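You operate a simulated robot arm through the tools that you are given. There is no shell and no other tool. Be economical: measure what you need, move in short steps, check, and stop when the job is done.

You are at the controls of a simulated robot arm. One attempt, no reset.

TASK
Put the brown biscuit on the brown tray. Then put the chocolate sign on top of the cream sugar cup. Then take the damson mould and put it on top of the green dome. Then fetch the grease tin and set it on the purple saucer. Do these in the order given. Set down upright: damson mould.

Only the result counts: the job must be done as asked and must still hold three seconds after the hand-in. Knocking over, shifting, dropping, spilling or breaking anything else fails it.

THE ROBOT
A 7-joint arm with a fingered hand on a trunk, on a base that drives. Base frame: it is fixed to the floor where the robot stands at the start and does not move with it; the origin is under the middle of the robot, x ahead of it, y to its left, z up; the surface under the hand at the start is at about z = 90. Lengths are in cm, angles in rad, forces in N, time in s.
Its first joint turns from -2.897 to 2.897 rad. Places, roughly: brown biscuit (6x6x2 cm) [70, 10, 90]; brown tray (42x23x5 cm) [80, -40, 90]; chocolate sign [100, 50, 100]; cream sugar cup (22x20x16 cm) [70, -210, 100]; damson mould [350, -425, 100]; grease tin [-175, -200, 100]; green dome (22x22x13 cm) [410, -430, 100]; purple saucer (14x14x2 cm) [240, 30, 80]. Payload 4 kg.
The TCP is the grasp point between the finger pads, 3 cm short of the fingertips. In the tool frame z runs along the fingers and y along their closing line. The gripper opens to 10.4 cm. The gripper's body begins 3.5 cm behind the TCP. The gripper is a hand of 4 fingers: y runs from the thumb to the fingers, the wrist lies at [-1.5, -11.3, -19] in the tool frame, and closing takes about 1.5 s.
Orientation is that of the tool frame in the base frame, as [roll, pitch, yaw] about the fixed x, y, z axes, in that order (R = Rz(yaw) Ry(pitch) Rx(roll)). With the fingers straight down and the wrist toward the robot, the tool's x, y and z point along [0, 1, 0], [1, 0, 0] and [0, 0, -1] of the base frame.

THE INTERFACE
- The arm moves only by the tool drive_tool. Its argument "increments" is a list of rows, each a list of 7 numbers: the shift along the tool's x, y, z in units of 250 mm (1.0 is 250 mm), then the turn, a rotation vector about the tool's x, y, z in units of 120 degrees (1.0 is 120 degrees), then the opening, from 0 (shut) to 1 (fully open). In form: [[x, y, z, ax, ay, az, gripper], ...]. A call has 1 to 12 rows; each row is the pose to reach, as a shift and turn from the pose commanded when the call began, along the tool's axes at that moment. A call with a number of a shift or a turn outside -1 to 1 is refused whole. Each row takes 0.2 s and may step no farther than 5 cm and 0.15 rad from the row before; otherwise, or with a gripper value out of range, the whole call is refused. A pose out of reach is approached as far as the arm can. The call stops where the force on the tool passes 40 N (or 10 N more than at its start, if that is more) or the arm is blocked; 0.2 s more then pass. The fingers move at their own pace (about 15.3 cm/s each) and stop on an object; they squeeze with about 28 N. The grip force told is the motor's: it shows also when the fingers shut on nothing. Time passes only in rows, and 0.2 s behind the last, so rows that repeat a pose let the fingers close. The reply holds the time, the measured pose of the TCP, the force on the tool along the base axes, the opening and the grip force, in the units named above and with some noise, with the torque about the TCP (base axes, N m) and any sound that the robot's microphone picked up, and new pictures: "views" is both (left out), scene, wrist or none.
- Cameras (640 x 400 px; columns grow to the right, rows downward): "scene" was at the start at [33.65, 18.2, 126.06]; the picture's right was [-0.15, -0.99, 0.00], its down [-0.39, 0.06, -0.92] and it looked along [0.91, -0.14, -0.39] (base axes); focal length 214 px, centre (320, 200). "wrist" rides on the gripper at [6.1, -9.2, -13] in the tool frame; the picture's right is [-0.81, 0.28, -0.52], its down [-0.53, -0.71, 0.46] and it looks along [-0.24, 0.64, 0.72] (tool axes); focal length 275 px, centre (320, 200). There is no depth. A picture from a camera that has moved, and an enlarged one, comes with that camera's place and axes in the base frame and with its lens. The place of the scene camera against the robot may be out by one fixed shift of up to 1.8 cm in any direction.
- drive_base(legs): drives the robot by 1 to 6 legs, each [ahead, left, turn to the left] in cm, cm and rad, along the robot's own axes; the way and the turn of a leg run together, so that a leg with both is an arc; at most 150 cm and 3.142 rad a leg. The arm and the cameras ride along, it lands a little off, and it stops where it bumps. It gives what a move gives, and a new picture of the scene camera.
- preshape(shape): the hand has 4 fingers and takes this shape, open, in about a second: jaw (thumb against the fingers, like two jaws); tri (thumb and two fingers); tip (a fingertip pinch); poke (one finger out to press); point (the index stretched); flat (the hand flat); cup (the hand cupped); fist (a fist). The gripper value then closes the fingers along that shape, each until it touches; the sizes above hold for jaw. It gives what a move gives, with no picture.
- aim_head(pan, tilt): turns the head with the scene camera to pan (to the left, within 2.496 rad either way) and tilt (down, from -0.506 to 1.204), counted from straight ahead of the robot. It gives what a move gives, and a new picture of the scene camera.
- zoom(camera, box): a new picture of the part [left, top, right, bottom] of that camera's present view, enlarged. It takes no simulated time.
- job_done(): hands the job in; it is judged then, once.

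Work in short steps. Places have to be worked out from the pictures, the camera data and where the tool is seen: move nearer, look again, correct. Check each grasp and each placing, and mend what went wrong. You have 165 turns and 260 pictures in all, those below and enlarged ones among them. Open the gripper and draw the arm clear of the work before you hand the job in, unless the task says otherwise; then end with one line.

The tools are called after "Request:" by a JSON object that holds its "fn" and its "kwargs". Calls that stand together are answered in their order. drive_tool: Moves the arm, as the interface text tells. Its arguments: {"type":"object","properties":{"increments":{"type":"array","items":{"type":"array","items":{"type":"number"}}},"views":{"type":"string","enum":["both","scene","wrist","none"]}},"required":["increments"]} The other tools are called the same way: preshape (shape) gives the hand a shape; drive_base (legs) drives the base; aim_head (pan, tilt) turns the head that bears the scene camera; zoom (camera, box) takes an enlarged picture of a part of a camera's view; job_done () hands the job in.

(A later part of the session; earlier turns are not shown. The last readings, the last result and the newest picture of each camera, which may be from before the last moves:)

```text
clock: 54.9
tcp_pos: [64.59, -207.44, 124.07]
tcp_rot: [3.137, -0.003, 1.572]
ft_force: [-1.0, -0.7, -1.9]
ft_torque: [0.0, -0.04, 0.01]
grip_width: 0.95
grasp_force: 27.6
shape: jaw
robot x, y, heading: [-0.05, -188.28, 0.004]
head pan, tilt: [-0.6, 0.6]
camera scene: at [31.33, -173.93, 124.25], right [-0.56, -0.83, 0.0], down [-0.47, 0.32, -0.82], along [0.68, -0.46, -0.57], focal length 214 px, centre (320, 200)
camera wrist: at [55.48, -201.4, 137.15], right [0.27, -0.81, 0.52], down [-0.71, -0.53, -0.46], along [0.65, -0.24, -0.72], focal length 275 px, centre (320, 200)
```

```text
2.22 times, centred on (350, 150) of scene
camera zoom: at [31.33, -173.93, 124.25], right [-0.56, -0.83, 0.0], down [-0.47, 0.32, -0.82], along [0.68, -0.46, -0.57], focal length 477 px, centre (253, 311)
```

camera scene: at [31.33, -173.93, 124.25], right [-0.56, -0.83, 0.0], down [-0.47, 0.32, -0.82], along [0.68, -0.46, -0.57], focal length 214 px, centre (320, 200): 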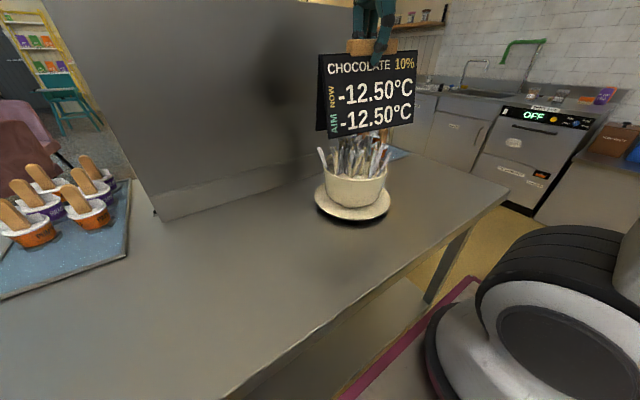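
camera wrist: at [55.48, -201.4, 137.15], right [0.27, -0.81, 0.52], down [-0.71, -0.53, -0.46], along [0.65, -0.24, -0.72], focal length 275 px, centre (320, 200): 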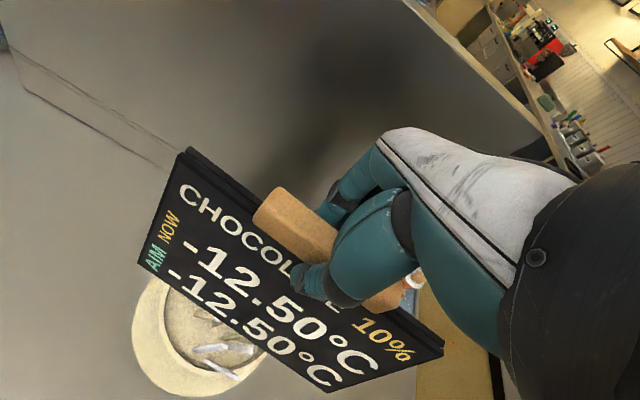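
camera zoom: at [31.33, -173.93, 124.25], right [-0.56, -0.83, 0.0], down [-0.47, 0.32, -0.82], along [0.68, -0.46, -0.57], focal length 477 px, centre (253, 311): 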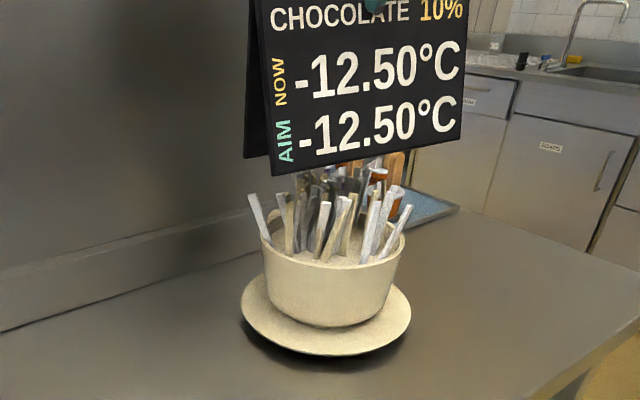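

Cup centre from the wrist view: (64.1, −207); the sign is right over it. Lower slowly in small steps watching force.

Request:
{"fn": "drive_tool", "kwargs": {"increments": [[0, 0, 0.03, 0, 0, 0, 0], [0, 0, 0.06, 0, 0, 0, 0], [0, 0, 0.09, 0, 0, 0, 0], [0, 0, 0.12, 0, 0, 0, 0]], "views": "none"}}

Request:
{"fn": "drive_tool", "kwargs": {"increments": [[0, 0, 0.01, 0, 0, 0, 0], [0, 0, 0.02, 0, 0, 0, 0], [0, 0, 0.03, 0, 0, 0, 0]], "views": "scene"}}

```text
clock: 55.9
tcp_pos: [64.6, -207.43, 121.03]
tcp_rot: [3.138, -0.002, 1.574]
ft_force: [0.1, -1.4, -2.0]
ft_torque: [0.01, -0.01, 0.03]
grip_width: 0.99
grasp_force: 27.6
shape: jaw
robot x, y, heading: [-0.43, -188.62, 0.004]
head pan, tilt: [-0.6, 0.6]
```

```text
clock: 56.7
tcp_pos: [64.69, -207.4, 120.32]
tcp_rot: [3.138, -0.002, 1.573]
ft_force: [1.2, 0.5, -1.8]
ft_torque: [0.05, -0.02, -0.01]
grip_width: 0.96
grasp_force: 27.9
shape: jaw
robot x, y, heading: [0.02, -188.7, 0.0]
head pan, tilt: [-0.6, 0.6]
camera scene: at [31.33, -173.92, 124.25], right [-0.56, -0.83, 0.0], down [-0.47, 0.32, -0.82], along [0.68, -0.46, -0.57], focal length 214 px, centre (320, 200)
```

scene: 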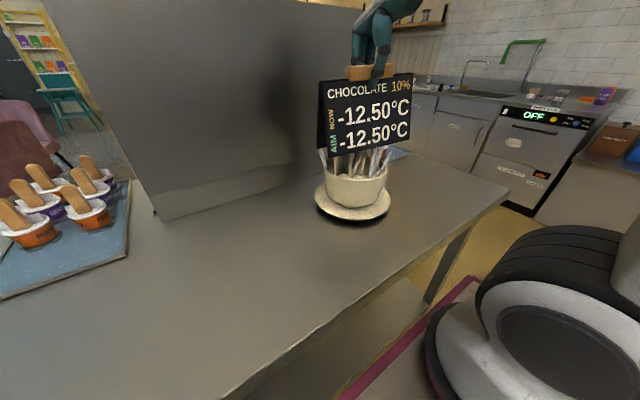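

No contact yet. Continue lowering gently.

Request:
{"fn": "drive_tool", "kwargs": {"increments": [[0, 0, 0.01, 0, 0, 0, 0], [0, 0, 0.02, 0, 0, 0, 0], [0, 0, 0.03, 0, 0, 0, 0], [0, 0, 0.03, 0, 0, 0, 0]], "views": "none"}}

Request:
{"fn": "drive_tool", "kwargs": {"increments": [[0, 0, 0.01, 0, 0, 0, 0], [0, 0, 0.02, 0, 0, 0, 0], [0, 0, 0.02, 0, 0, 0, 0]], "views": "none"}}

```text
clock: 57.7
tcp_pos: [64.82, -207.38, 119.63]
tcp_rot: [3.133, -0.003, 1.571]
ft_force: [0.1, -0.5, 23.0]
ft_torque: [0.04, 0.1, 0.04]
grip_width: 1.05
grasp_force: 28.3
shape: jaw
robot x, y, heading: [-0.22, -188.38, 0.005]
head pan, tilt: [-0.6, 0.6]
```

```text
clock: 58.2
tcp_pos: [64.94, -207.5, 119.72]
tcp_rot: [3.126, -0.001, 1.572]
ft_force: [-4.1, 0.0, 17.6]
ft_torque: [0.06, 0.23, 0.04]
grip_width: 1.14
grasp_force: 27.8
shape: jaw
robot x, y, heading: [-0.38, -188.77, 0.002]
head pan, tilt: [-0.6, 0.6]
stopped in row 2: the force on the tool passed its limit at 43 N (the readings are from after the stop); the commanded pose is now the measured one
```

Firm contact at z≈119.7 (sign base ≈105.4). Relieve the pressure and look before opening.

Request:
{"fn": "drive_tool", "kwargs": {"increments": [[0, 0, -0.006, 0, 0, 0, 0], [0, 0, -0.006, 0, 0, 0, 0]], "views": "wrist"}}

Request:
{"fn": "zoom", "kwargs": {"camera": "scene", "box": [280, 40, 460, 230]}}

```text
clock: 58.8
tcp_pos: [64.76, -207.54, 119.61]
tcp_rot: [3.13, -0.003, 1.572]
ft_force: [-1.1, 0.5, 15.0]
ft_torque: [0.02, 0.1, 0.03]
grip_width: 1.15
grasp_force: 27.9
shape: jaw
robot x, y, heading: [-0.58, -188.68, 0.0]
head pan, tilt: [-0.6, 0.6]
camera wrist: at [55.5, -201.43, 132.72], right [0.27, -0.81, 0.52], down [-0.71, -0.53, -0.47], along [0.65, -0.24, -0.72], focal length 275 px, centre (320, 200)
```

wrist: 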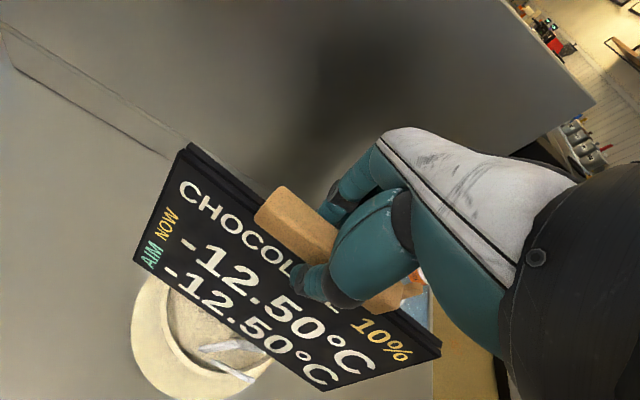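

```text
2.11 times, centred on (370, 135) of scene
camera zoom: at [31.28, -173.91, 124.26], right [-0.56, -0.83, 0.0], down [-0.47, 0.32, -0.83], along [0.68, -0.46, -0.56], focal length 452 px, centre (215, 337)
```

zoom: 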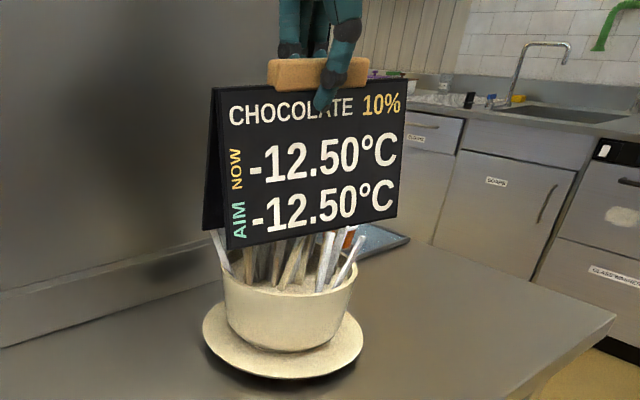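

Sits well over the cup centre. Relieve remaining push and crack the fingers open only a little to test stability.

Request:
{"fn": "drive_tool", "kwargs": {"increments": [[0, 0, -0.008, 0, 0, 0, 0], [0, 0, -0.012, 0, 0, 0, 0.1], [0, 0, -0.012, 0, 0, 0, 0.25], [0, 0, -0.012, 0, 0, 0, 0.25], [0, 0, -0.012, 0, 0, 0, 0.25]], "views": "wrist"}}

Request:
{"fn": "zoom", "kwargs": {"camera": "scene", "box": [280, 40, 460, 230]}}

```text
clock: 60.0
tcp_pos: [64.88, -207.51, 120.02]
tcp_rot: [3.13, -0.003, 1.574]
ft_force: [-0.2, -0.9, -0.5]
ft_torque: [-0.01, 0.01, 0.0]
grip_width: 2.57
grasp_force: 0.0
shape: jaw
robot x, y, heading: [0.01, -188.64, 0.002]
head pan, tilt: [-0.6, 0.6]
camera wrist: at [55.57, -201.43, 132.99], right [0.27, -0.81, 0.52], down [-0.71, -0.53, -0.46], along [0.65, -0.24, -0.72], focal length 275 px, centre (320, 200)
```

wrist: 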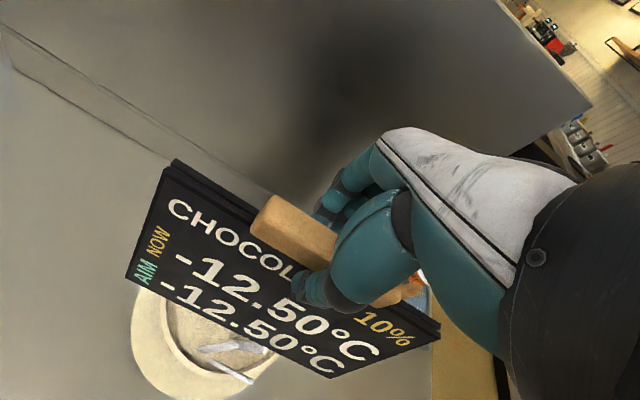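

```text
2.11 times, centred on (370, 135) of scene
camera zoom: at [31.32, -173.92, 124.25], right [-0.56, -0.83, 0.0], down [-0.47, 0.32, -0.83], along [0.68, -0.46, -0.56], focal length 452 px, centre (215, 337)
```

zoom: 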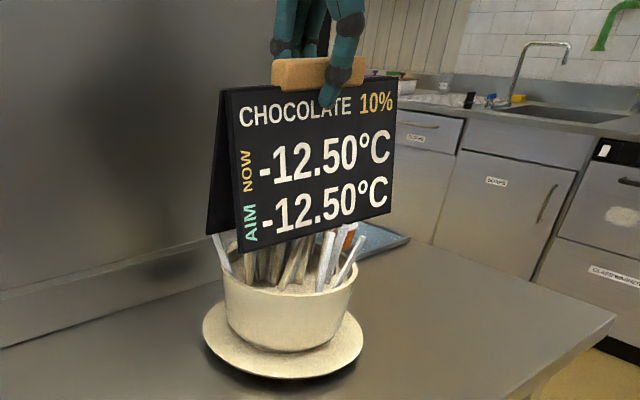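

The sign settled a bit (slight yaw/tilt). Wait with fingers cracked to see whether it is still.

Request:
{"fn": "drive_tool", "kwargs": {"increments": [[0, 0, 0, 0, 0, 0, 0.33], [0, 0, 0, 0, 0, 0, 0.4], [0, 0, 0, 0, 0, 0, 0.4], [0, 0, 0, 0, 0, 0, 0.4], [0, 0, 0, 0, 0, 0, 0.4], [0, 0, 0, 0, 0, 0, 0.4]], "views": "wrist"}}

Request:
{"fn": "zoom", "kwargs": {"camera": "scene", "box": [280, 40, 460, 230]}}

```text
clock: 61.4
tcp_pos: [64.85, -207.48, 119.85]
tcp_rot: [3.129, -0.002, 1.572]
ft_force: [0.1, -0.2, -0.3]
ft_torque: [0.01, 0.02, 0.02]
grip_width: 4.13
grasp_force: 0.1
shape: jaw
robot x, y, heading: [-0.26, -188.63, 0.006]
head pan, tilt: [-0.6, 0.6]
camera wrist: at [55.57, -201.43, 132.99], right [0.27, -0.81, 0.52], down [-0.71, -0.53, -0.46], along [0.65, -0.24, -0.72], focal length 275 px, centre (320, 200)
```

wrist: 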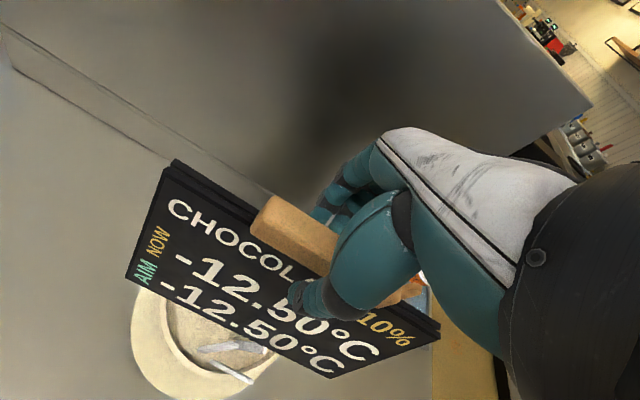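

```text
2.11 times, centred on (370, 135) of scene
camera zoom: at [31.32, -173.92, 124.25], right [-0.56, -0.83, 0.0], down [-0.47, 0.32, -0.83], along [0.68, -0.46, -0.57], focal length 452 px, centre (215, 337)
```

zoom: 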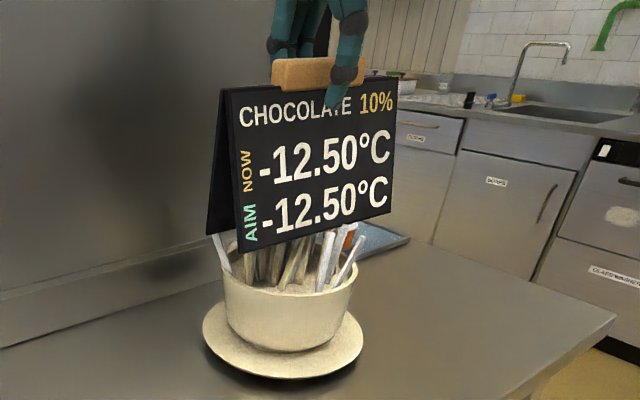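

It did not move as the fingers opened further: it stands on its own. Open fully and rise straight up.

Request:
{"fn": "drive_tool", "kwargs": {"increments": [[0, 0, 0, 0, 0, 0, 0.7], [0, 0, 0, 0, 0, 0, 1], [0, 0, 0, 0, 0, 0, 1], [0, 0, -0.08, 0, 0, 0, 1], [0, 0, -0.2, 0, 0, 0, 1], [0, 0, -0.36, 0, 0, 0, 1], [0, 0, -0.54, 0, 0, 0, 1], [0, 0, -0.72, 0, 0, 0, 1], [0, 0, -0.8, 0, 0, 0, 1]], "views": "wrist"}}

Request:
{"fn": "zoom", "kwargs": {"camera": "scene", "box": [280, 40, 460, 230]}}

```text
clock: 63.4
tcp_pos: [64.66, -207.63, 140.21]
tcp_rot: [3.128, -0.003, 1.573]
ft_force: [-0.5, 0.7, 0.9]
ft_torque: [-0.01, -0.02, 0.02]
grip_width: 10.36
grasp_force: 0.2
shape: jaw
robot x, y, heading: [-0.51, -188.66, 0.0]
head pan, tilt: [-0.6, 0.6]
camera wrist: at [55.35, -201.51, 153.12], right [0.27, -0.81, 0.52], down [-0.71, -0.53, -0.46], along [0.65, -0.24, -0.72], focal length 275 px, centre (320, 200)
```

wrist: 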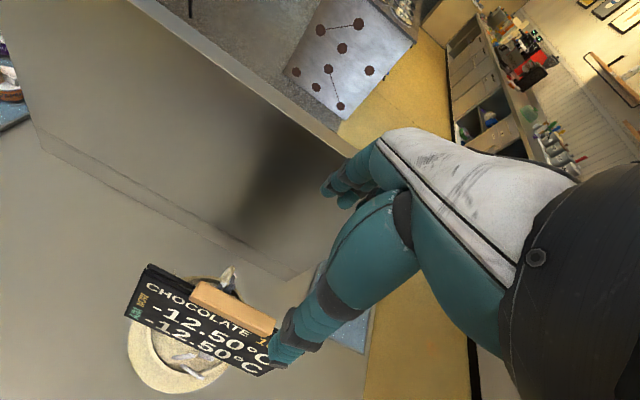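

```text
2.11 times, centred on (370, 135) of scene
camera zoom: at [31.33, -173.92, 124.25], right [-0.56, -0.83, 0.0], down [-0.47, 0.32, -0.82], along [0.68, -0.46, -0.57], focal length 452 px, centre (215, 337)
```

zoom: 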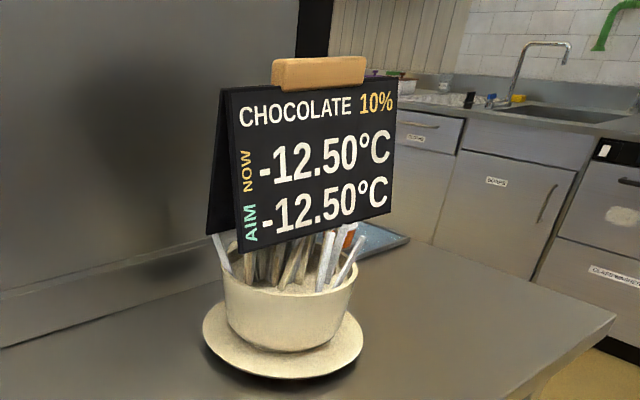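

Step 2 stands. Now the damson mould is near (350, −425). Tuck the arm and look around to plan the route.

Request:
{"fn": "drive_tool", "kwargs": {"increments": [[0, -0.1, -0.1, 0, 0, 0, 1], [0.1, -0.25, -0.2, 0, 0, 0, 1], [0.2, -0.4, -0.3, 0, 0, 0, 1], [0.3, -0.55, -0.3, 0, 0, 0, 1], [0.4, -0.65, -0.3, 0, 0, 0, 1]], "views": "none"}}

Request:
{"fn": "aim_head", "kwargs": {"pan": -1.1, "tilt": 0.3}}

Request:
{"fn": "aim_head", "kwargs": {"pan": -0.5, "tilt": 0.25}}

```text
refused: row 2 steps farther than a row can; nothing moved
```

```text
clock: 64.3
tcp_pos: [64.64, -207.48, 140.11]
tcp_rot: [3.13, -0.003, 1.571]
ft_force: [0.3, 0.1, -0.3]
ft_torque: [0.01, -0.02, -0.02]
grip_width: 10.37
grasp_force: 0.0
shape: jaw
robot x, y, heading: [-0.61, -188.17, 0.004]
head pan, tilt: [-1.1, 0.3]
camera scene: at [28.28, -177.25, 126.99], right [-0.89, -0.46, 0.0], down [-0.14, 0.26, -0.96], along [0.44, -0.85, -0.3], focal length 214 px, centre (320, 200)
```

scene: 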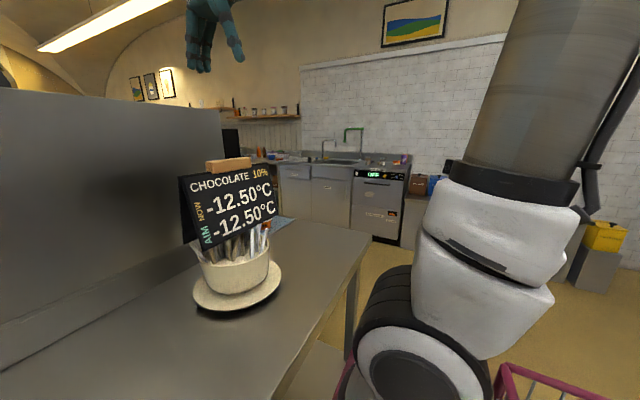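

```text
clock: 65.3
tcp_pos: [64.7, -207.56, 139.97]
tcp_rot: [3.131, -0.002, 1.573]
ft_force: [-0.3, 0.2, 0.8]
ft_torque: [0.0, -0.01, -0.03]
grip_width: 10.38
grasp_force: 0.0
shape: jaw
robot x, y, heading: [-0.63, -188.66, 0.002]
head pan, tilt: [-0.499, 0.25]
camera scene: at [32.22, -173.4, 127.47], right [-0.48, -0.88, 0.0], down [-0.22, 0.12, -0.97], along [0.85, -0.46, -0.25], focal length 214 px, centre (320, 200)
```

scene: 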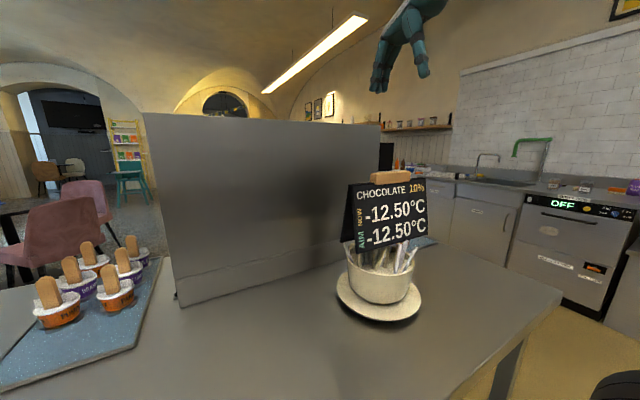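

There's a passage between the table's end (y≈−254) and the sink line (y≈−420). Tuck the arm, then drive right to y≈−335.

Request:
{"fn": "drive_tool", "kwargs": {"increments": [[0, 0, -0.15, 0, 0, 0, 1], [0, -0.12, -0.28, 0, 0, 0, 1], [0, -0.28, -0.36, 0, 0, 0, 1], [0.1, -0.42, -0.4, 0, 0, 0, 1], [0.2, -0.56, -0.4, 0, 0, 0, 1], [0.3, -0.7, -0.4, 0, 0, 0, 1]], "views": "none"}}

Request:
{"fn": "drive_base", "kwargs": {"legs": [[-3, -145, 0]]}}

Request:
{"fn": "aim_head", "kwargs": {"pan": 0.0, "tilt": 0.35}}

```text
clock: 66.7
tcp_pos: [46.96, -200.01, 149.93]
tcp_rot: [3.129, -0.001, 1.571]
ft_force: [0.9, -0.7, 0.2]
ft_torque: [0.0, 0.0, -0.01]
grip_width: 10.37
grasp_force: 0.0
shape: jaw
robot x, y, heading: [-0.17, -188.46, 0.003]
head pan, tilt: [-0.499, 0.25]
```

```text
clock: 74.0
tcp_pos: [44.6, -346.35, 150.0]
tcp_rot: [3.127, 0.0, 1.576]
ft_force: [-0.4, -0.3, 0.7]
ft_torque: [0.01, 0.01, -0.01]
grip_width: 10.38
grasp_force: 0.0
shape: jaw
robot x, y, heading: [-2.98, -334.79, 0.004]
head pan, tilt: [-0.499, 0.25]
camera scene: at [29.77, -319.71, 127.47], right [-0.47, -0.88, 0.0], down [-0.22, 0.12, -0.97], along [0.85, -0.46, -0.25], focal length 214 px, centre (320, 200)
```

scene: 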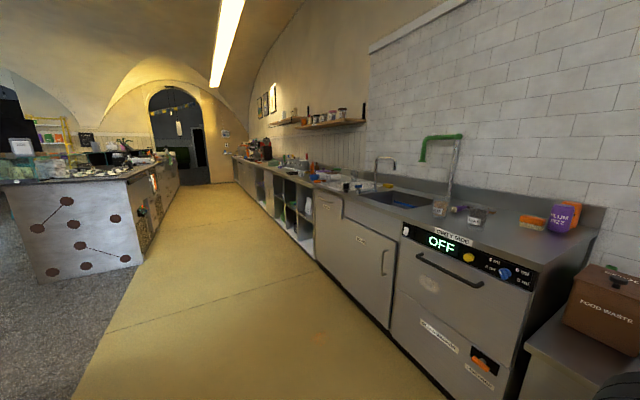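

```text
clock: 74.9
tcp_pos: [44.52, -346.31, 149.95]
tcp_rot: [3.129, -0.001, 1.577]
ft_force: [0.3, -0.1, 0.3]
ft_torque: [0.02, -0.03, -0.01]
grip_width: 10.37
grasp_force: 0.0
shape: jaw
robot x, y, heading: [-2.7, -334.9, 0.009]
head pan, tilt: [0.0, 0.351]
camera scene: at [30.85, -315.24, 126.53], right [0.01, -1.0, 0.0], down [-0.34, 0.0, -0.94], along [0.94, 0.01, -0.34], focal length 214 px, centre (320, 200)
```

scene: 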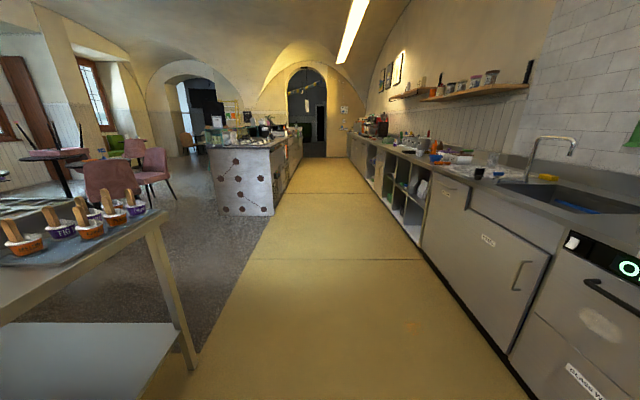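

The corridor is clear; the right counter's front is at y≈−421. I'll drive ahead along it to x≈380 and then turn to face it.

Request:
{"fn": "drive_base", "kwargs": {"legs": [[150, -3, -0.008], [150, -5, 0]]}}

```text
refused: leg 1 is longer than a leg can be; nothing moved
```

Request:
{"fn": "drive_base", "kwargs": {"legs": [[148, -3, -0.008], [148, -5, 0]]}}

Request:
{"fn": "aim_head", "kwargs": {"pan": -0.9, "tilt": 0.4}}

```text
clock: 89.2
tcp_pos: [340.96, -348.33, 149.97]
tcp_rot: [3.131, -0.001, 1.589]
ft_force: [0.1, 0.1, -0.2]
ft_torque: [0.02, 0.02, 0.01]
grip_width: 10.38
grasp_force: 0.1
shape: jaw
robot x, y, heading: [293.4, -337.45, 0.014]
head pan, tilt: [0.0, 0.351]
camera scene: at [326.87, -317.48, 126.52], right [0.02, -1.0, 0.0], down [-0.34, -0.01, -0.94], along [0.94, 0.02, -0.34], focal length 214 px, centre (320, 200)
```

scene: 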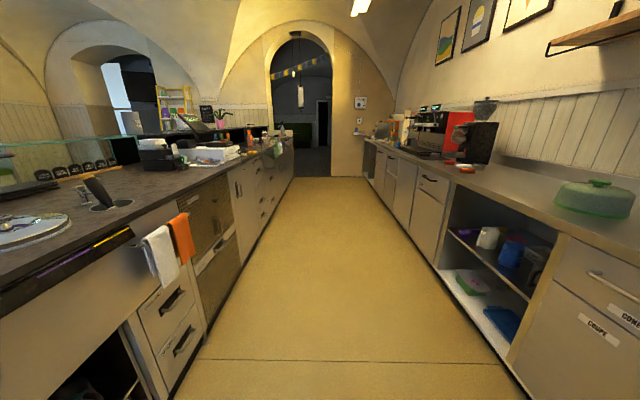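

```text
clock: 90.4
tcp_pos: [340.9, -348.45, 149.96]
tcp_rot: [3.129, -0.001, 1.588]
ft_force: [0.8, 0.4, -0.5]
ft_torque: [0.01, 0.01, 0.01]
grip_width: 10.38
grasp_force: 0.1
shape: jaw
robot x, y, heading: [293.43, -337.37, 0.021]
head pan, tilt: [-0.901, 0.4]
camera scene: at [323.45, -324.81, 126.07], right [-0.77, -0.64, 0.0], down [-0.25, 0.3, -0.92], along [0.59, -0.71, -0.39], focal length 214 px, centre (320, 200)
```

scene: 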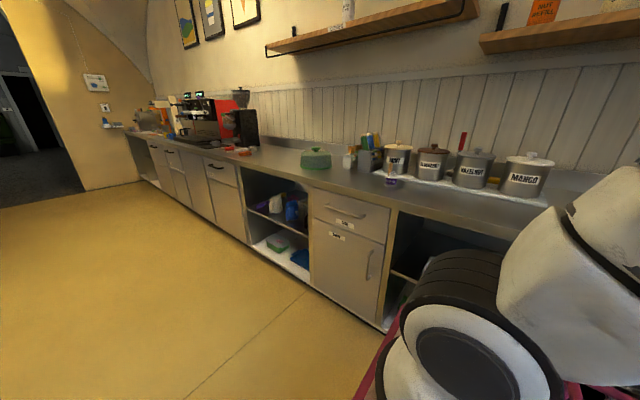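

I see the green dome and a small purple item near it. Zoom in.

Request:
{"fn": "zoom", "kwargs": {"camera": "scene", "box": [280, 120, 440, 220]}}

```text
4.00 times, centred on (360, 170) of scene
camera zoom: at [323.45, -324.81, 126.07], right [-0.77, -0.64, 0.0], down [-0.25, 0.3, -0.92], along [0.59, -0.71, -0.39], focal length 858 px, centre (160, 320)
```

zoom: 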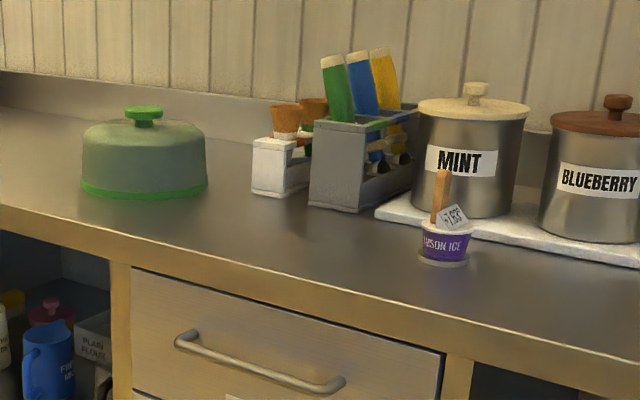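

"Damson ice" mould at about (362, −432), dome at about (413, −430). Drive to (385, −352) and turn to face the counter.

Request:
{"fn": "drive_base", "kwargs": {"legs": [[91, -16, 0], [0, 0, -1.588]]}}

Request:
{"fn": "aim_head", "kwargs": {"pan": -0.2, "tilt": 0.45}}

```text
clock: 99.1
tcp_pos: [370.79, -399.64, 150.0]
tcp_rot: [3.129, -0.001, -0.041]
ft_force: [0.1, 0.3, 1.0]
ft_torque: [0.0, 0.02, 0.02]
grip_width: 10.37
grasp_force: 0.0
shape: jaw
robot x, y, heading: [384.06, -352.75, -1.614]
head pan, tilt: [-0.901, 0.4]
camera scene: at [396.17, -383.42, 126.07], right [-0.59, 0.81, 0.0], down [0.31, 0.23, -0.92], along [-0.74, -0.54, -0.39], focal length 214 px, centre (320, 200)
```

scene: 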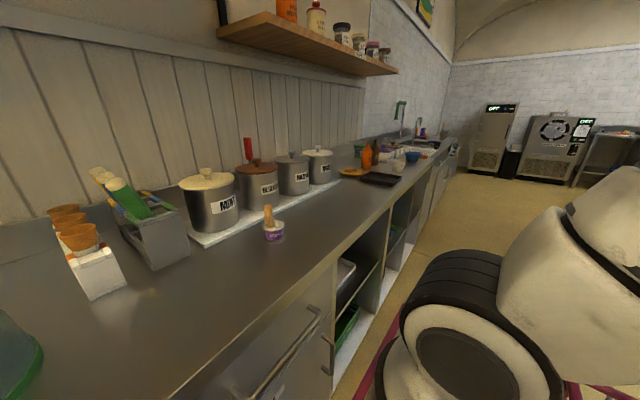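

```text
clock: 100.2
tcp_pos: [370.7, -399.63, 150.0]
tcp_rot: [3.129, -0.002, -0.04]
ft_force: [0.8, -0.1, 1.1]
ft_torque: [-0.03, 0.02, 0.01]
grip_width: 10.4
grasp_force: 0.0
shape: jaw
robot x, y, heading: [384.44, -352.89, -1.613]
head pan, tilt: [-0.201, 0.45]
camera scene: at [401.46, -386.88, 125.6], right [-0.97, 0.24, 0.0], down [0.1, 0.42, -0.9], along [-0.21, -0.87, -0.44], focal length 214 px, centre (320, 200)
```

scene: 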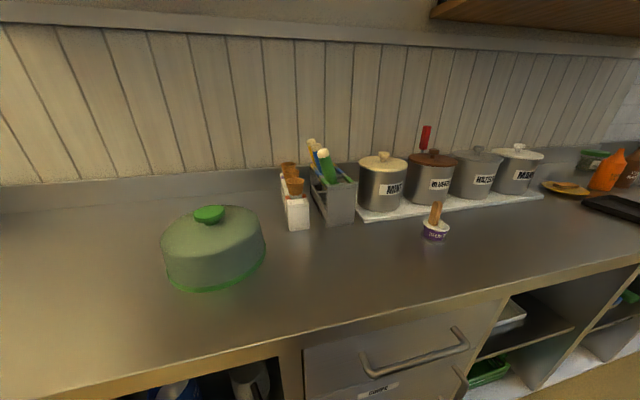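

Mould estimated at (360.5, −425), dome knob about (416, −430). Move the hand above the mould to look with the wrist camera.

Request:
{"fn": "drive_tool", "kwargs": {"increments": [[-0.1, 0.15, 0, 0, 0, 0, 1], [-0.2, 0.3, 0, 0, 0, 0, 1], [-0.3, 0.45, 0, 0, 0, 0, 1], [-0.37, 0.6, 0.08, 0, 0, 0, 1], [-0.37, 0.75, 0.2, 0, 0, 0, 1], [-0.37, 0.85, 0.37, 0, 0, 0, 1], [-0.37, 0.95, 0.54, 0, 0, 0, 1], [-0.37, 1.0, 0.72, 0, 0, 0, 1], [-0.37, 1.0, 0.9, 0, 0, 0, 1], [-0.37, 1.0, 0.9, 0, 0, 0, 1]]}}

```text
clock: 102.4
tcp_pos: [360.4, -424.73, 127.65]
tcp_rot: [3.128, -0.001, -0.041]
ft_force: [-0.7, 1.2, 0.4]
ft_torque: [0.02, 0.04, 0.01]
grip_width: 10.38
grasp_force: 0.1
shape: jaw
robot x, y, heading: [384.43, -352.87, -1.61]
head pan, tilt: [-0.201, 0.45]
camera scene: at [401.47, -386.89, 125.6], right [-0.97, 0.24, 0.0], down [0.1, 0.42, -0.9], along [-0.21, -0.87, -0.44], focal length 214 px, centre (320, 200)
camera wrist: at [366.92, -415.63, 140.71], right [-0.82, -0.24, 0.52], down [-0.5, 0.73, -0.46], along [-0.27, -0.64, -0.72], focal length 275 px, centre (320, 200)
```

scene: 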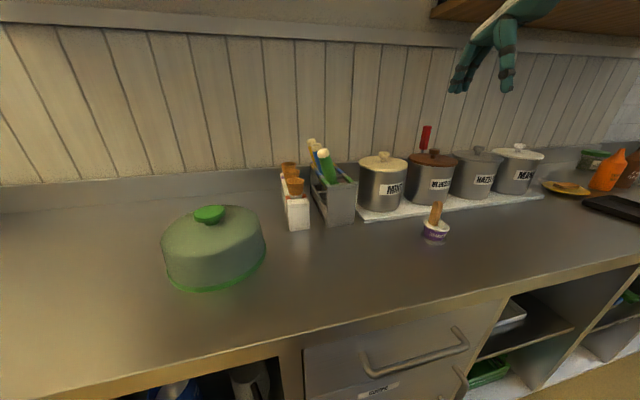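
wrist: 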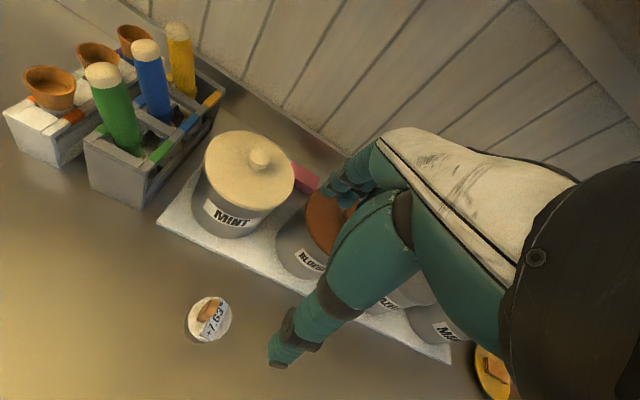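

Request:
{"fn": "zoom", "kwargs": {"camera": "wrist", "box": [160, 270, 260, 360]}}

Request:
{"fn": "zoom", "kwargs": {"camera": "scene", "box": [400, 190, 470, 250]}}

```text
4.44 times, centred on (210, 315) of wrist
camera zoom: at [366.92, -415.63, 140.71], right [-0.82, -0.24, 0.52], down [-0.5, 0.73, -0.46], along [-0.27, -0.64, -0.72], focal length 1224 px, centre (809, -311)
```

zoom: 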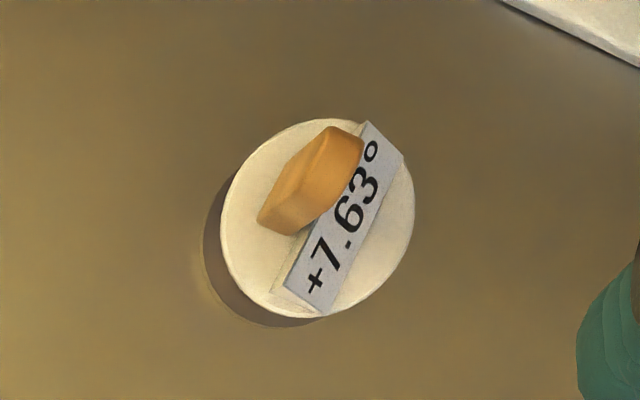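

```text
6.67 times, centred on (435, 220) of scene
camera zoom: at [401.47, -386.89, 125.6], right [-0.97, 0.24, 0.0], down [0.1, 0.42, -0.9], along [-0.21, -0.87, -0.44], focal length 1430 px, centre (-447, 67)
```

zoom: 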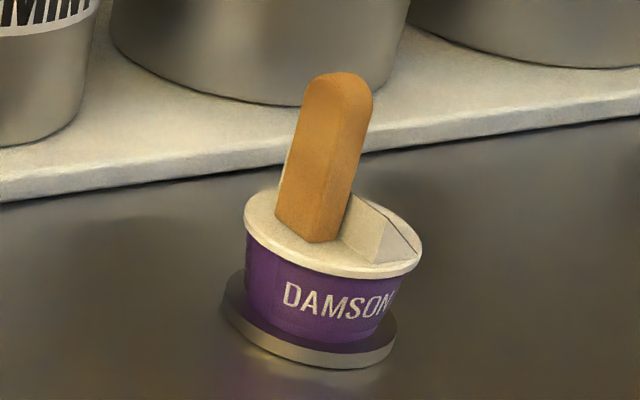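

The stick stands at about (361.4, −425.2), top near z 101.5. I'll grip it by the stick; descend to z≈107 first.

Request:
{"fn": "drive_tool", "kwargs": {"increments": [[0.04, 0.018, 0.16, 0, 0, 0, 1], [0.04, 0.018, 0.34, 0, 0, 0, 1], [0.04, 0.018, 0.52, 0, 0, 0, 1], [0.04, 0.018, 0.68, 0, 0, 0, 1], [0.04, 0.018, 0.8, 0, 0, 0, 1], [0.04, 0.018, 0.8, 0, 0, 0, 1]]}}

Request:
{"fn": "zoom", "kwargs": {"camera": "scene", "box": [380, 150, 500, 260]}}

```text
clock: 103.8
tcp_pos: [361.63, -425.2, 107.64]
tcp_rot: [3.131, -0.001, -0.04]
ft_force: [0.5, 0.6, 0.2]
ft_torque: [0.02, -0.01, -0.04]
grip_width: 10.36
grasp_force: 0.1
shape: jaw
robot x, y, heading: [384.07, -352.86, -1.605]
head pan, tilt: [-0.201, 0.45]
camera scene: at [401.47, -386.89, 125.6], right [-0.97, 0.24, 0.0], down [0.1, 0.42, -0.9], along [-0.21, -0.87, -0.44], focal length 214 px, centre (320, 200)
camera wrist: at [368.13, -416.19, 120.68], right [-0.82, -0.24, 0.52], down [-0.5, 0.73, -0.46], along [-0.27, -0.64, -0.72], focal length 275 px, centre (320, 200)
```

scene: 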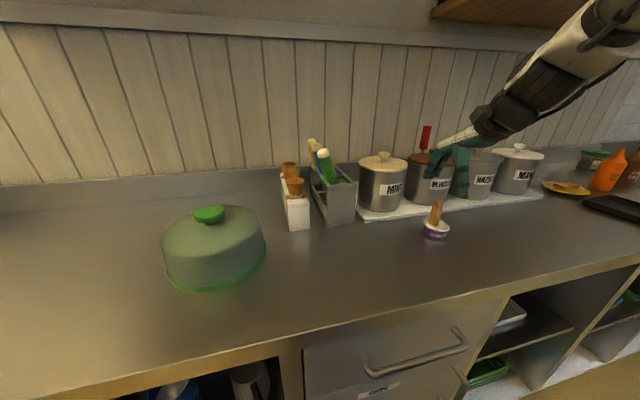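
wrist: 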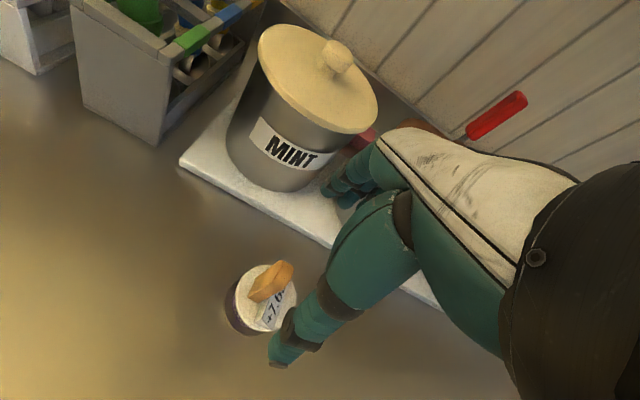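

```text
3.64 times, centred on (440, 205) of scene
camera zoom: at [401.47, -386.89, 125.6], right [-0.97, 0.24, 0.0], down [0.1, 0.42, -0.9], along [-0.21, -0.87, -0.44], focal length 780 px, centre (-116, 182)
```

zoom: 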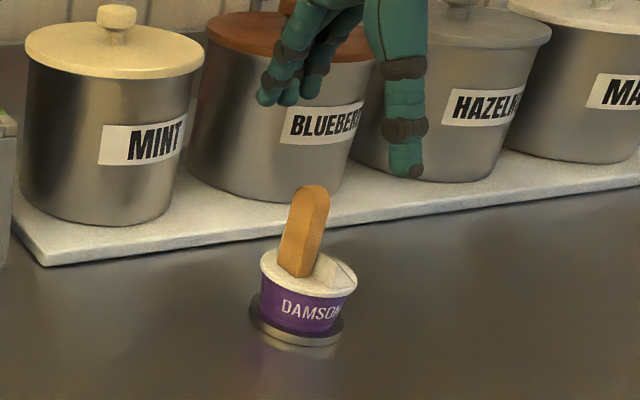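

Stick is at (361.7, −425.2), right under the TCP. Descend to z≈100.5 and close.

Request:
{"fn": "drive_tool", "kwargs": {"increments": [[0, 0, 0.12, 0, 0, 0, 1], [0, 0, 0.22, 0, 0, 0, 1], [0, 0, 0.285, 0, 0, 0, 1], [0, 0, 0.285, 0, 0, 0, 0.7], [0, 0, 0.285, 0, 0, 0, 0.4], [0, 0, 0.285, 0, 0, 0, 0.2], [0, 0, 0.285, 0, 0, 0, 0], [0, 0, 0.285, 0, 0, 0, 0], [0, 0, 0.285, 0, 0, 0, 0], [0, 0, 0.285, 0, 0, 0, 0], [0, 0, 0.285, 0, 0, 0, 0]]}}

Request:
{"fn": "zoom", "kwargs": {"camera": "scene", "box": [380, 150, 500, 260]}}

```text
clock: 106.2
tcp_pos: [361.62, -425.13, 100.73]
tcp_rot: [3.127, -0.001, -0.041]
ft_force: [-0.4, 0.1, 1.8]
ft_torque: [-0.06, -0.03, 0.02]
grip_width: 1.26
grasp_force: 27.8
shape: jaw
robot x, y, heading: [384.15, -352.42, -1.608]
head pan, tilt: [-0.201, 0.45]
camera scene: at [401.47, -386.89, 125.6], right [-0.97, 0.24, 0.0], down [0.1, 0.42, -0.9], along [-0.21, -0.87, -0.44], focal length 214 px, centre (320, 200)
camera wrist: at [368.12, -416.2, 113.65], right [-0.82, -0.24, 0.52], down [-0.5, 0.73, -0.46], along [-0.27, -0.64, -0.72], focal length 275 px, centre (320, 200)
```

scene: 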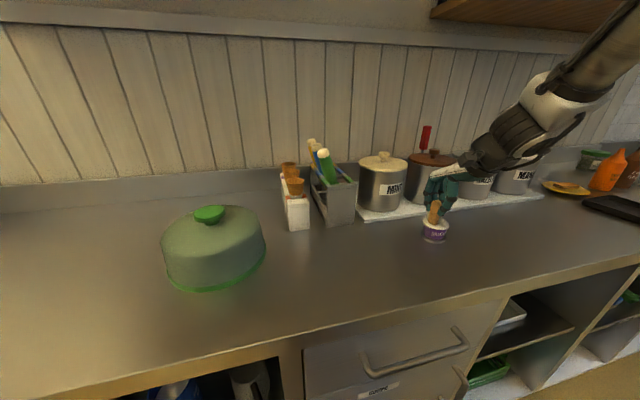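
wrist: 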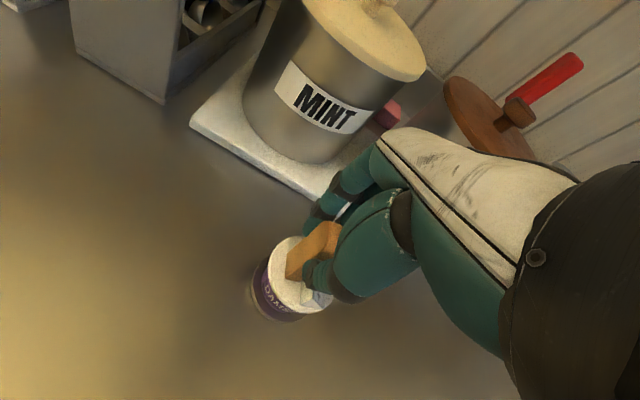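

```text
3.64 times, centred on (440, 205) of scene
camera zoom: at [401.47, -386.89, 125.6], right [-0.97, 0.24, 0.0], down [0.1, 0.42, -0.9], along [-0.21, -0.87, -0.44], focal length 780 px, centre (-116, 182)
```

zoom: 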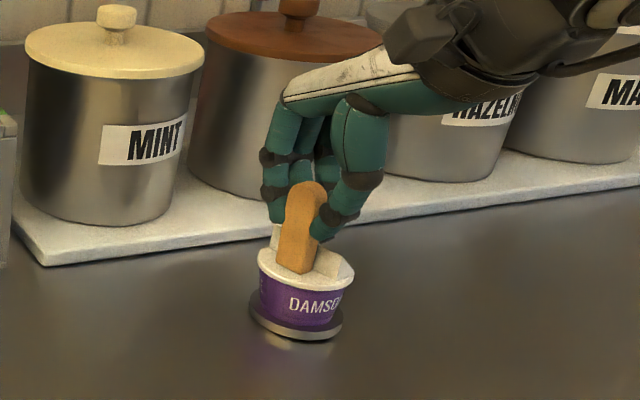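

The stick is gripped. Lift slowly and check the hang.

Request:
{"fn": "drive_tool", "kwargs": {"increments": [[0, 0, -0.04, 0, 0, 0, 0], [0, 0, -0.1, 0, 0, 0, 0], [0, 0, -0.2, 0, 0, 0, 0], [0, 0, -0.32, 0, 0, 0, 0], [0, 0, -0.44, 0, 0, 0, 0], [0, 0, -0.56, 0, 0, 0, 0], [0, 0, -0.56, 0, 0, 0, 0]]}}

Request:
{"fn": "zoom", "kwargs": {"camera": "scene", "box": [380, 100, 500, 210]}}

```text
clock: 107.8
tcp_pos: [361.39, -424.95, 114.57]
tcp_rot: [3.128, -0.003, -0.04]
ft_force: [0.3, -0.8, -2.0]
ft_torque: [0.03, -0.03, -0.01]
grip_width: 1.23
grasp_force: 28.1
shape: jaw
robot x, y, heading: [384.32, -352.81, -1.605]
head pan, tilt: [-0.201, 0.45]
camera scene: at [401.47, -386.89, 125.6], right [-0.97, 0.24, 0.0], down [0.1, 0.42, -0.9], along [-0.21, -0.87, -0.44], focal length 214 px, centre (320, 200)
camera wrist: at [367.95, -416.01, 127.6], right [-0.82, -0.24, 0.52], down [-0.5, 0.73, -0.46], along [-0.27, -0.64, -0.72], focal length 275 px, centre (320, 200)
```

scene: 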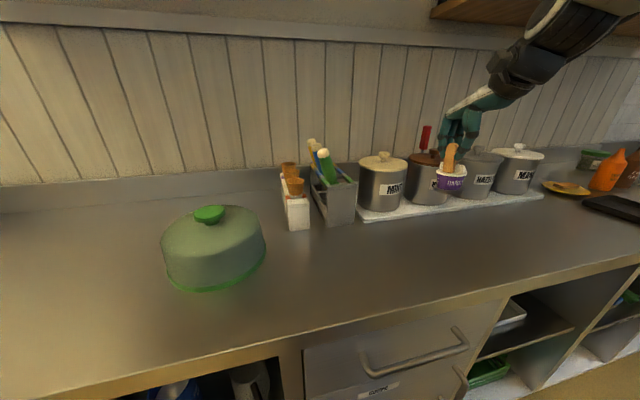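
wrist: 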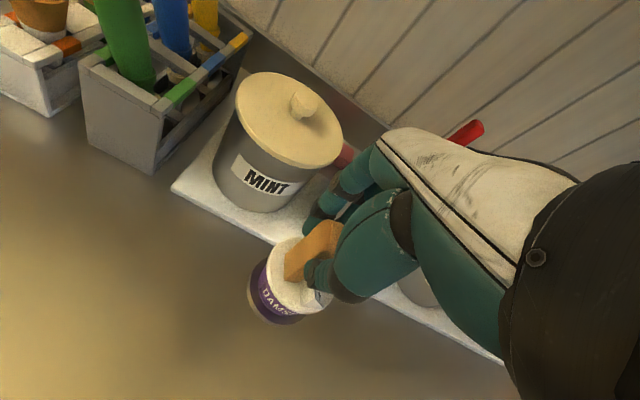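

```text
3.64 times, centred on (440, 155) of scene
camera zoom: at [401.47, -386.89, 125.6], right [-0.97, 0.24, 0.0], down [0.1, 0.42, -0.9], along [-0.21, -0.87, -0.44], focal length 780 px, centre (-116, 364)
```

zoom: 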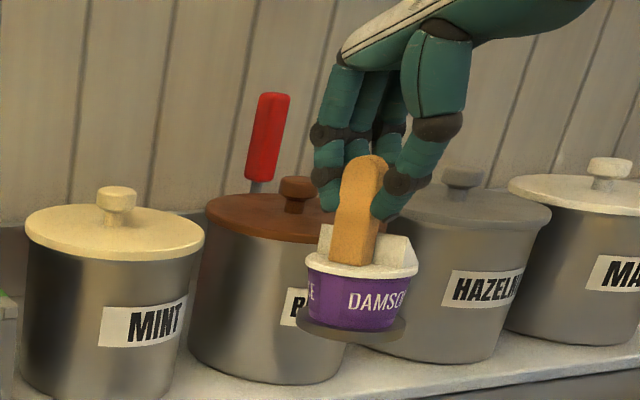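

Held upright; about 2 N. Raise and carry toward the dome, then view it with the wrist camera.

Request:
{"fn": "drive_tool", "kwargs": {"increments": [[0, 0, -0.18, 0, 0, 0, 0], [0, 0, -0.36, 0, 0, 0, 0], [0, 0, -0.5, 0, 0, 0, 0], [0.14, 0, -0.5, 0, 0, 0, 0], [0.3, 0, -0.5, 0, 0, 0, 0], [0.48, 0, -0.5, 0, 0, 0, 0], [0.66, 0, -0.5, 0, 0, 0, 0], [0.84, 0, -0.5, 0, 0, 0, 0], [1.0, 0, -0.5, 0, 0, 0, 0]], "views": "none"}}

Request:
{"fn": "drive_tool", "kwargs": {"increments": [[0.16, 0, 0, 0, 0, 0, 0], [0.34, 0, 0, 0, 0, 0, 0], [0.52, 0, 0, 0, 0, 0, 0], [0.66, 0, 0, 0, 0, 0, 0], [0.72, 0, 0, 0, 0, 0, 0], [0.72, 0, 0, 0, 0, 0, 0]]}}

```text
clock: 109.8
tcp_pos: [386.28, -426.12, 127.0]
tcp_rot: [3.129, -0.002, -0.041]
ft_force: [-0.4, 0.3, -1.5]
ft_torque: [0.0, -0.02, 0.01]
grip_width: 1.19
grasp_force: 28.3
shape: jaw
robot x, y, heading: [384.16, -352.85, -1.61]
head pan, tilt: [-0.201, 0.45]
```

```text
clock: 111.2
tcp_pos: [404.3, -426.48, 127.04]
tcp_rot: [3.13, 0.0, -0.04]
ft_force: [-0.1, -0.6, -1.5]
ft_torque: [0.05, -0.03, -0.01]
grip_width: 1.19
grasp_force: 28.1
shape: jaw
robot x, y, heading: [384.07, -352.94, -1.605]
head pan, tilt: [-0.201, 0.45]
camera scene: at [401.48, -386.89, 125.6], right [-0.97, 0.24, 0.0], down [0.1, 0.42, -0.9], along [-0.21, -0.87, -0.44], focal length 214 px, centre (320, 200)
camera wrist: at [410.91, -417.59, 140.13], right [-0.82, -0.24, 0.52], down [-0.5, 0.73, -0.46], along [-0.27, -0.64, -0.72], focal length 275 px, centre (320, 200)
```

scene: 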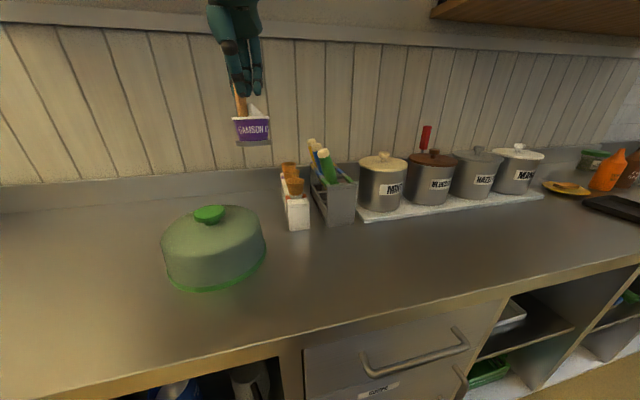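
wrist: 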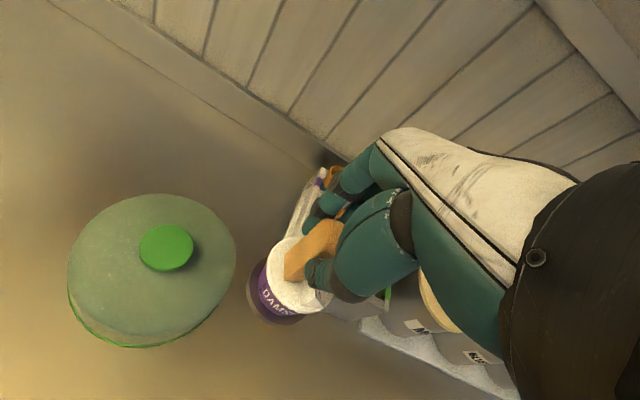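

Knob is at ~(414.5–416, −431), about 6 cm across. Move the cup over it at a few cm height and check alignment in both views.

Request:
{"fn": "drive_tool", "kwargs": {"increments": [[0.15, 0.05, 0, 0, 0, 0, 0], [0.3, 0.1, 0, 0, 0, 0, 0], [0.459, 0.15, 0, 0, 0, 0, 0], [0.459, 0.15, 0.1, 0, 0, 0, 0], [0.459, 0.15, 0.2, 0, 0, 0, 0], [0.459, 0.15, 0.3, 0, 0, 0, 0], [0.459, 0.15, 0.3, 0, 0, 0, 0]]}}

Request:
{"fn": "zoom", "kwargs": {"camera": "scene", "box": [140, 110, 300, 300]}}

Request:
{"fn": "zoom", "kwargs": {"camera": "wrist", "box": [170, 180, 370, 380]}}

```text
clock: 112.8
tcp_pos: [415.99, -431.0, 119.61]
tcp_rot: [3.13, -0.002, -0.041]
ft_force: [-0.1, -0.4, -1.9]
ft_torque: [0.02, 0.0, 0.01]
grip_width: 1.19
grasp_force: 27.7
shape: jaw
robot x, y, heading: [384.49, -353.3, -1.611]
head pan, tilt: [-0.201, 0.45]
camera scene: at [401.48, -386.89, 125.6], right [-0.97, 0.24, 0.0], down [0.1, 0.42, -0.9], along [-0.21, -0.87, -0.44], focal length 214 px, centre (320, 200)
camera wrist: at [422.42, -421.99, 132.69], right [-0.82, -0.24, 0.52], down [-0.5, 0.73, -0.46], along [-0.27, -0.64, -0.72], focal length 275 px, centre (320, 200)
```

scene: 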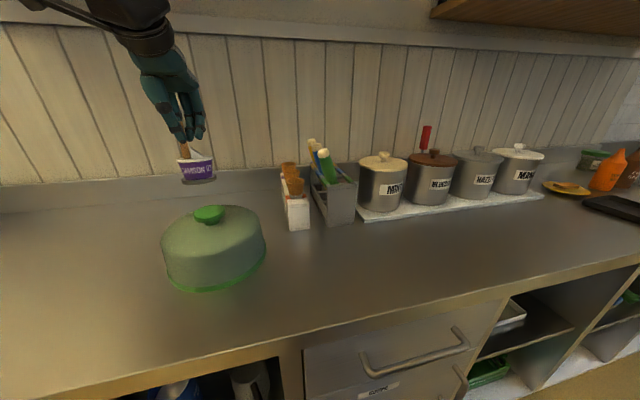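
wrist: 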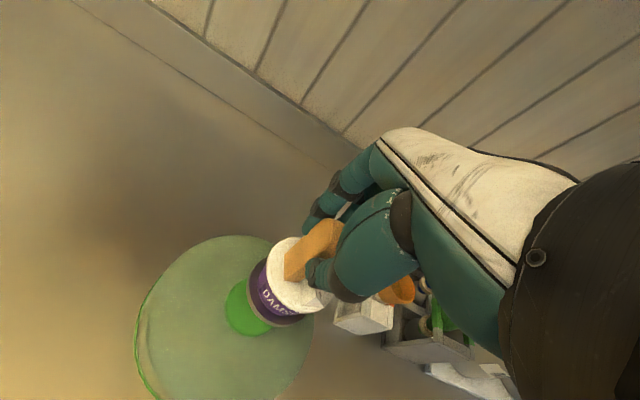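

```text
2.11 times, centred on (220, 205) of scene
camera zoom: at [401.48, -386.89, 125.6], right [-0.97, 0.24, 0.0], down [0.1, 0.42, -0.9], along [-0.21, -0.87, -0.44], focal length 452 px, centre (530, 190)
```

zoom: 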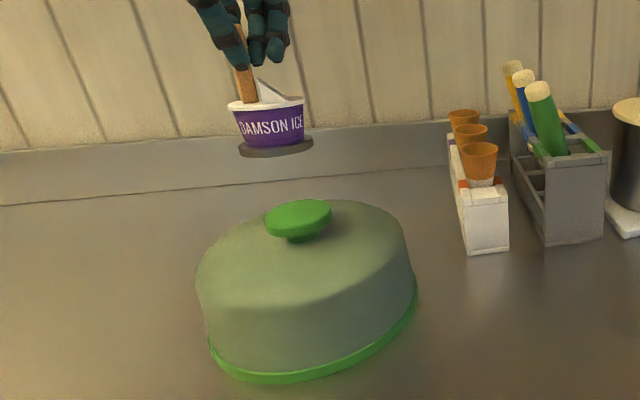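

```text
2.00 times, centred on (270, 280) of wrist
camera zoom: at [422.42, -421.99, 132.69], right [-0.82, -0.24, 0.52], down [-0.5, 0.73, -0.46], along [-0.27, -0.64, -0.72], focal length 551 px, centre (420, 40)
```

zoom: 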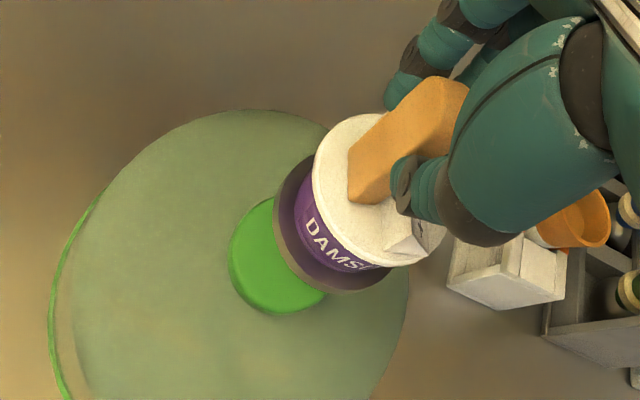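

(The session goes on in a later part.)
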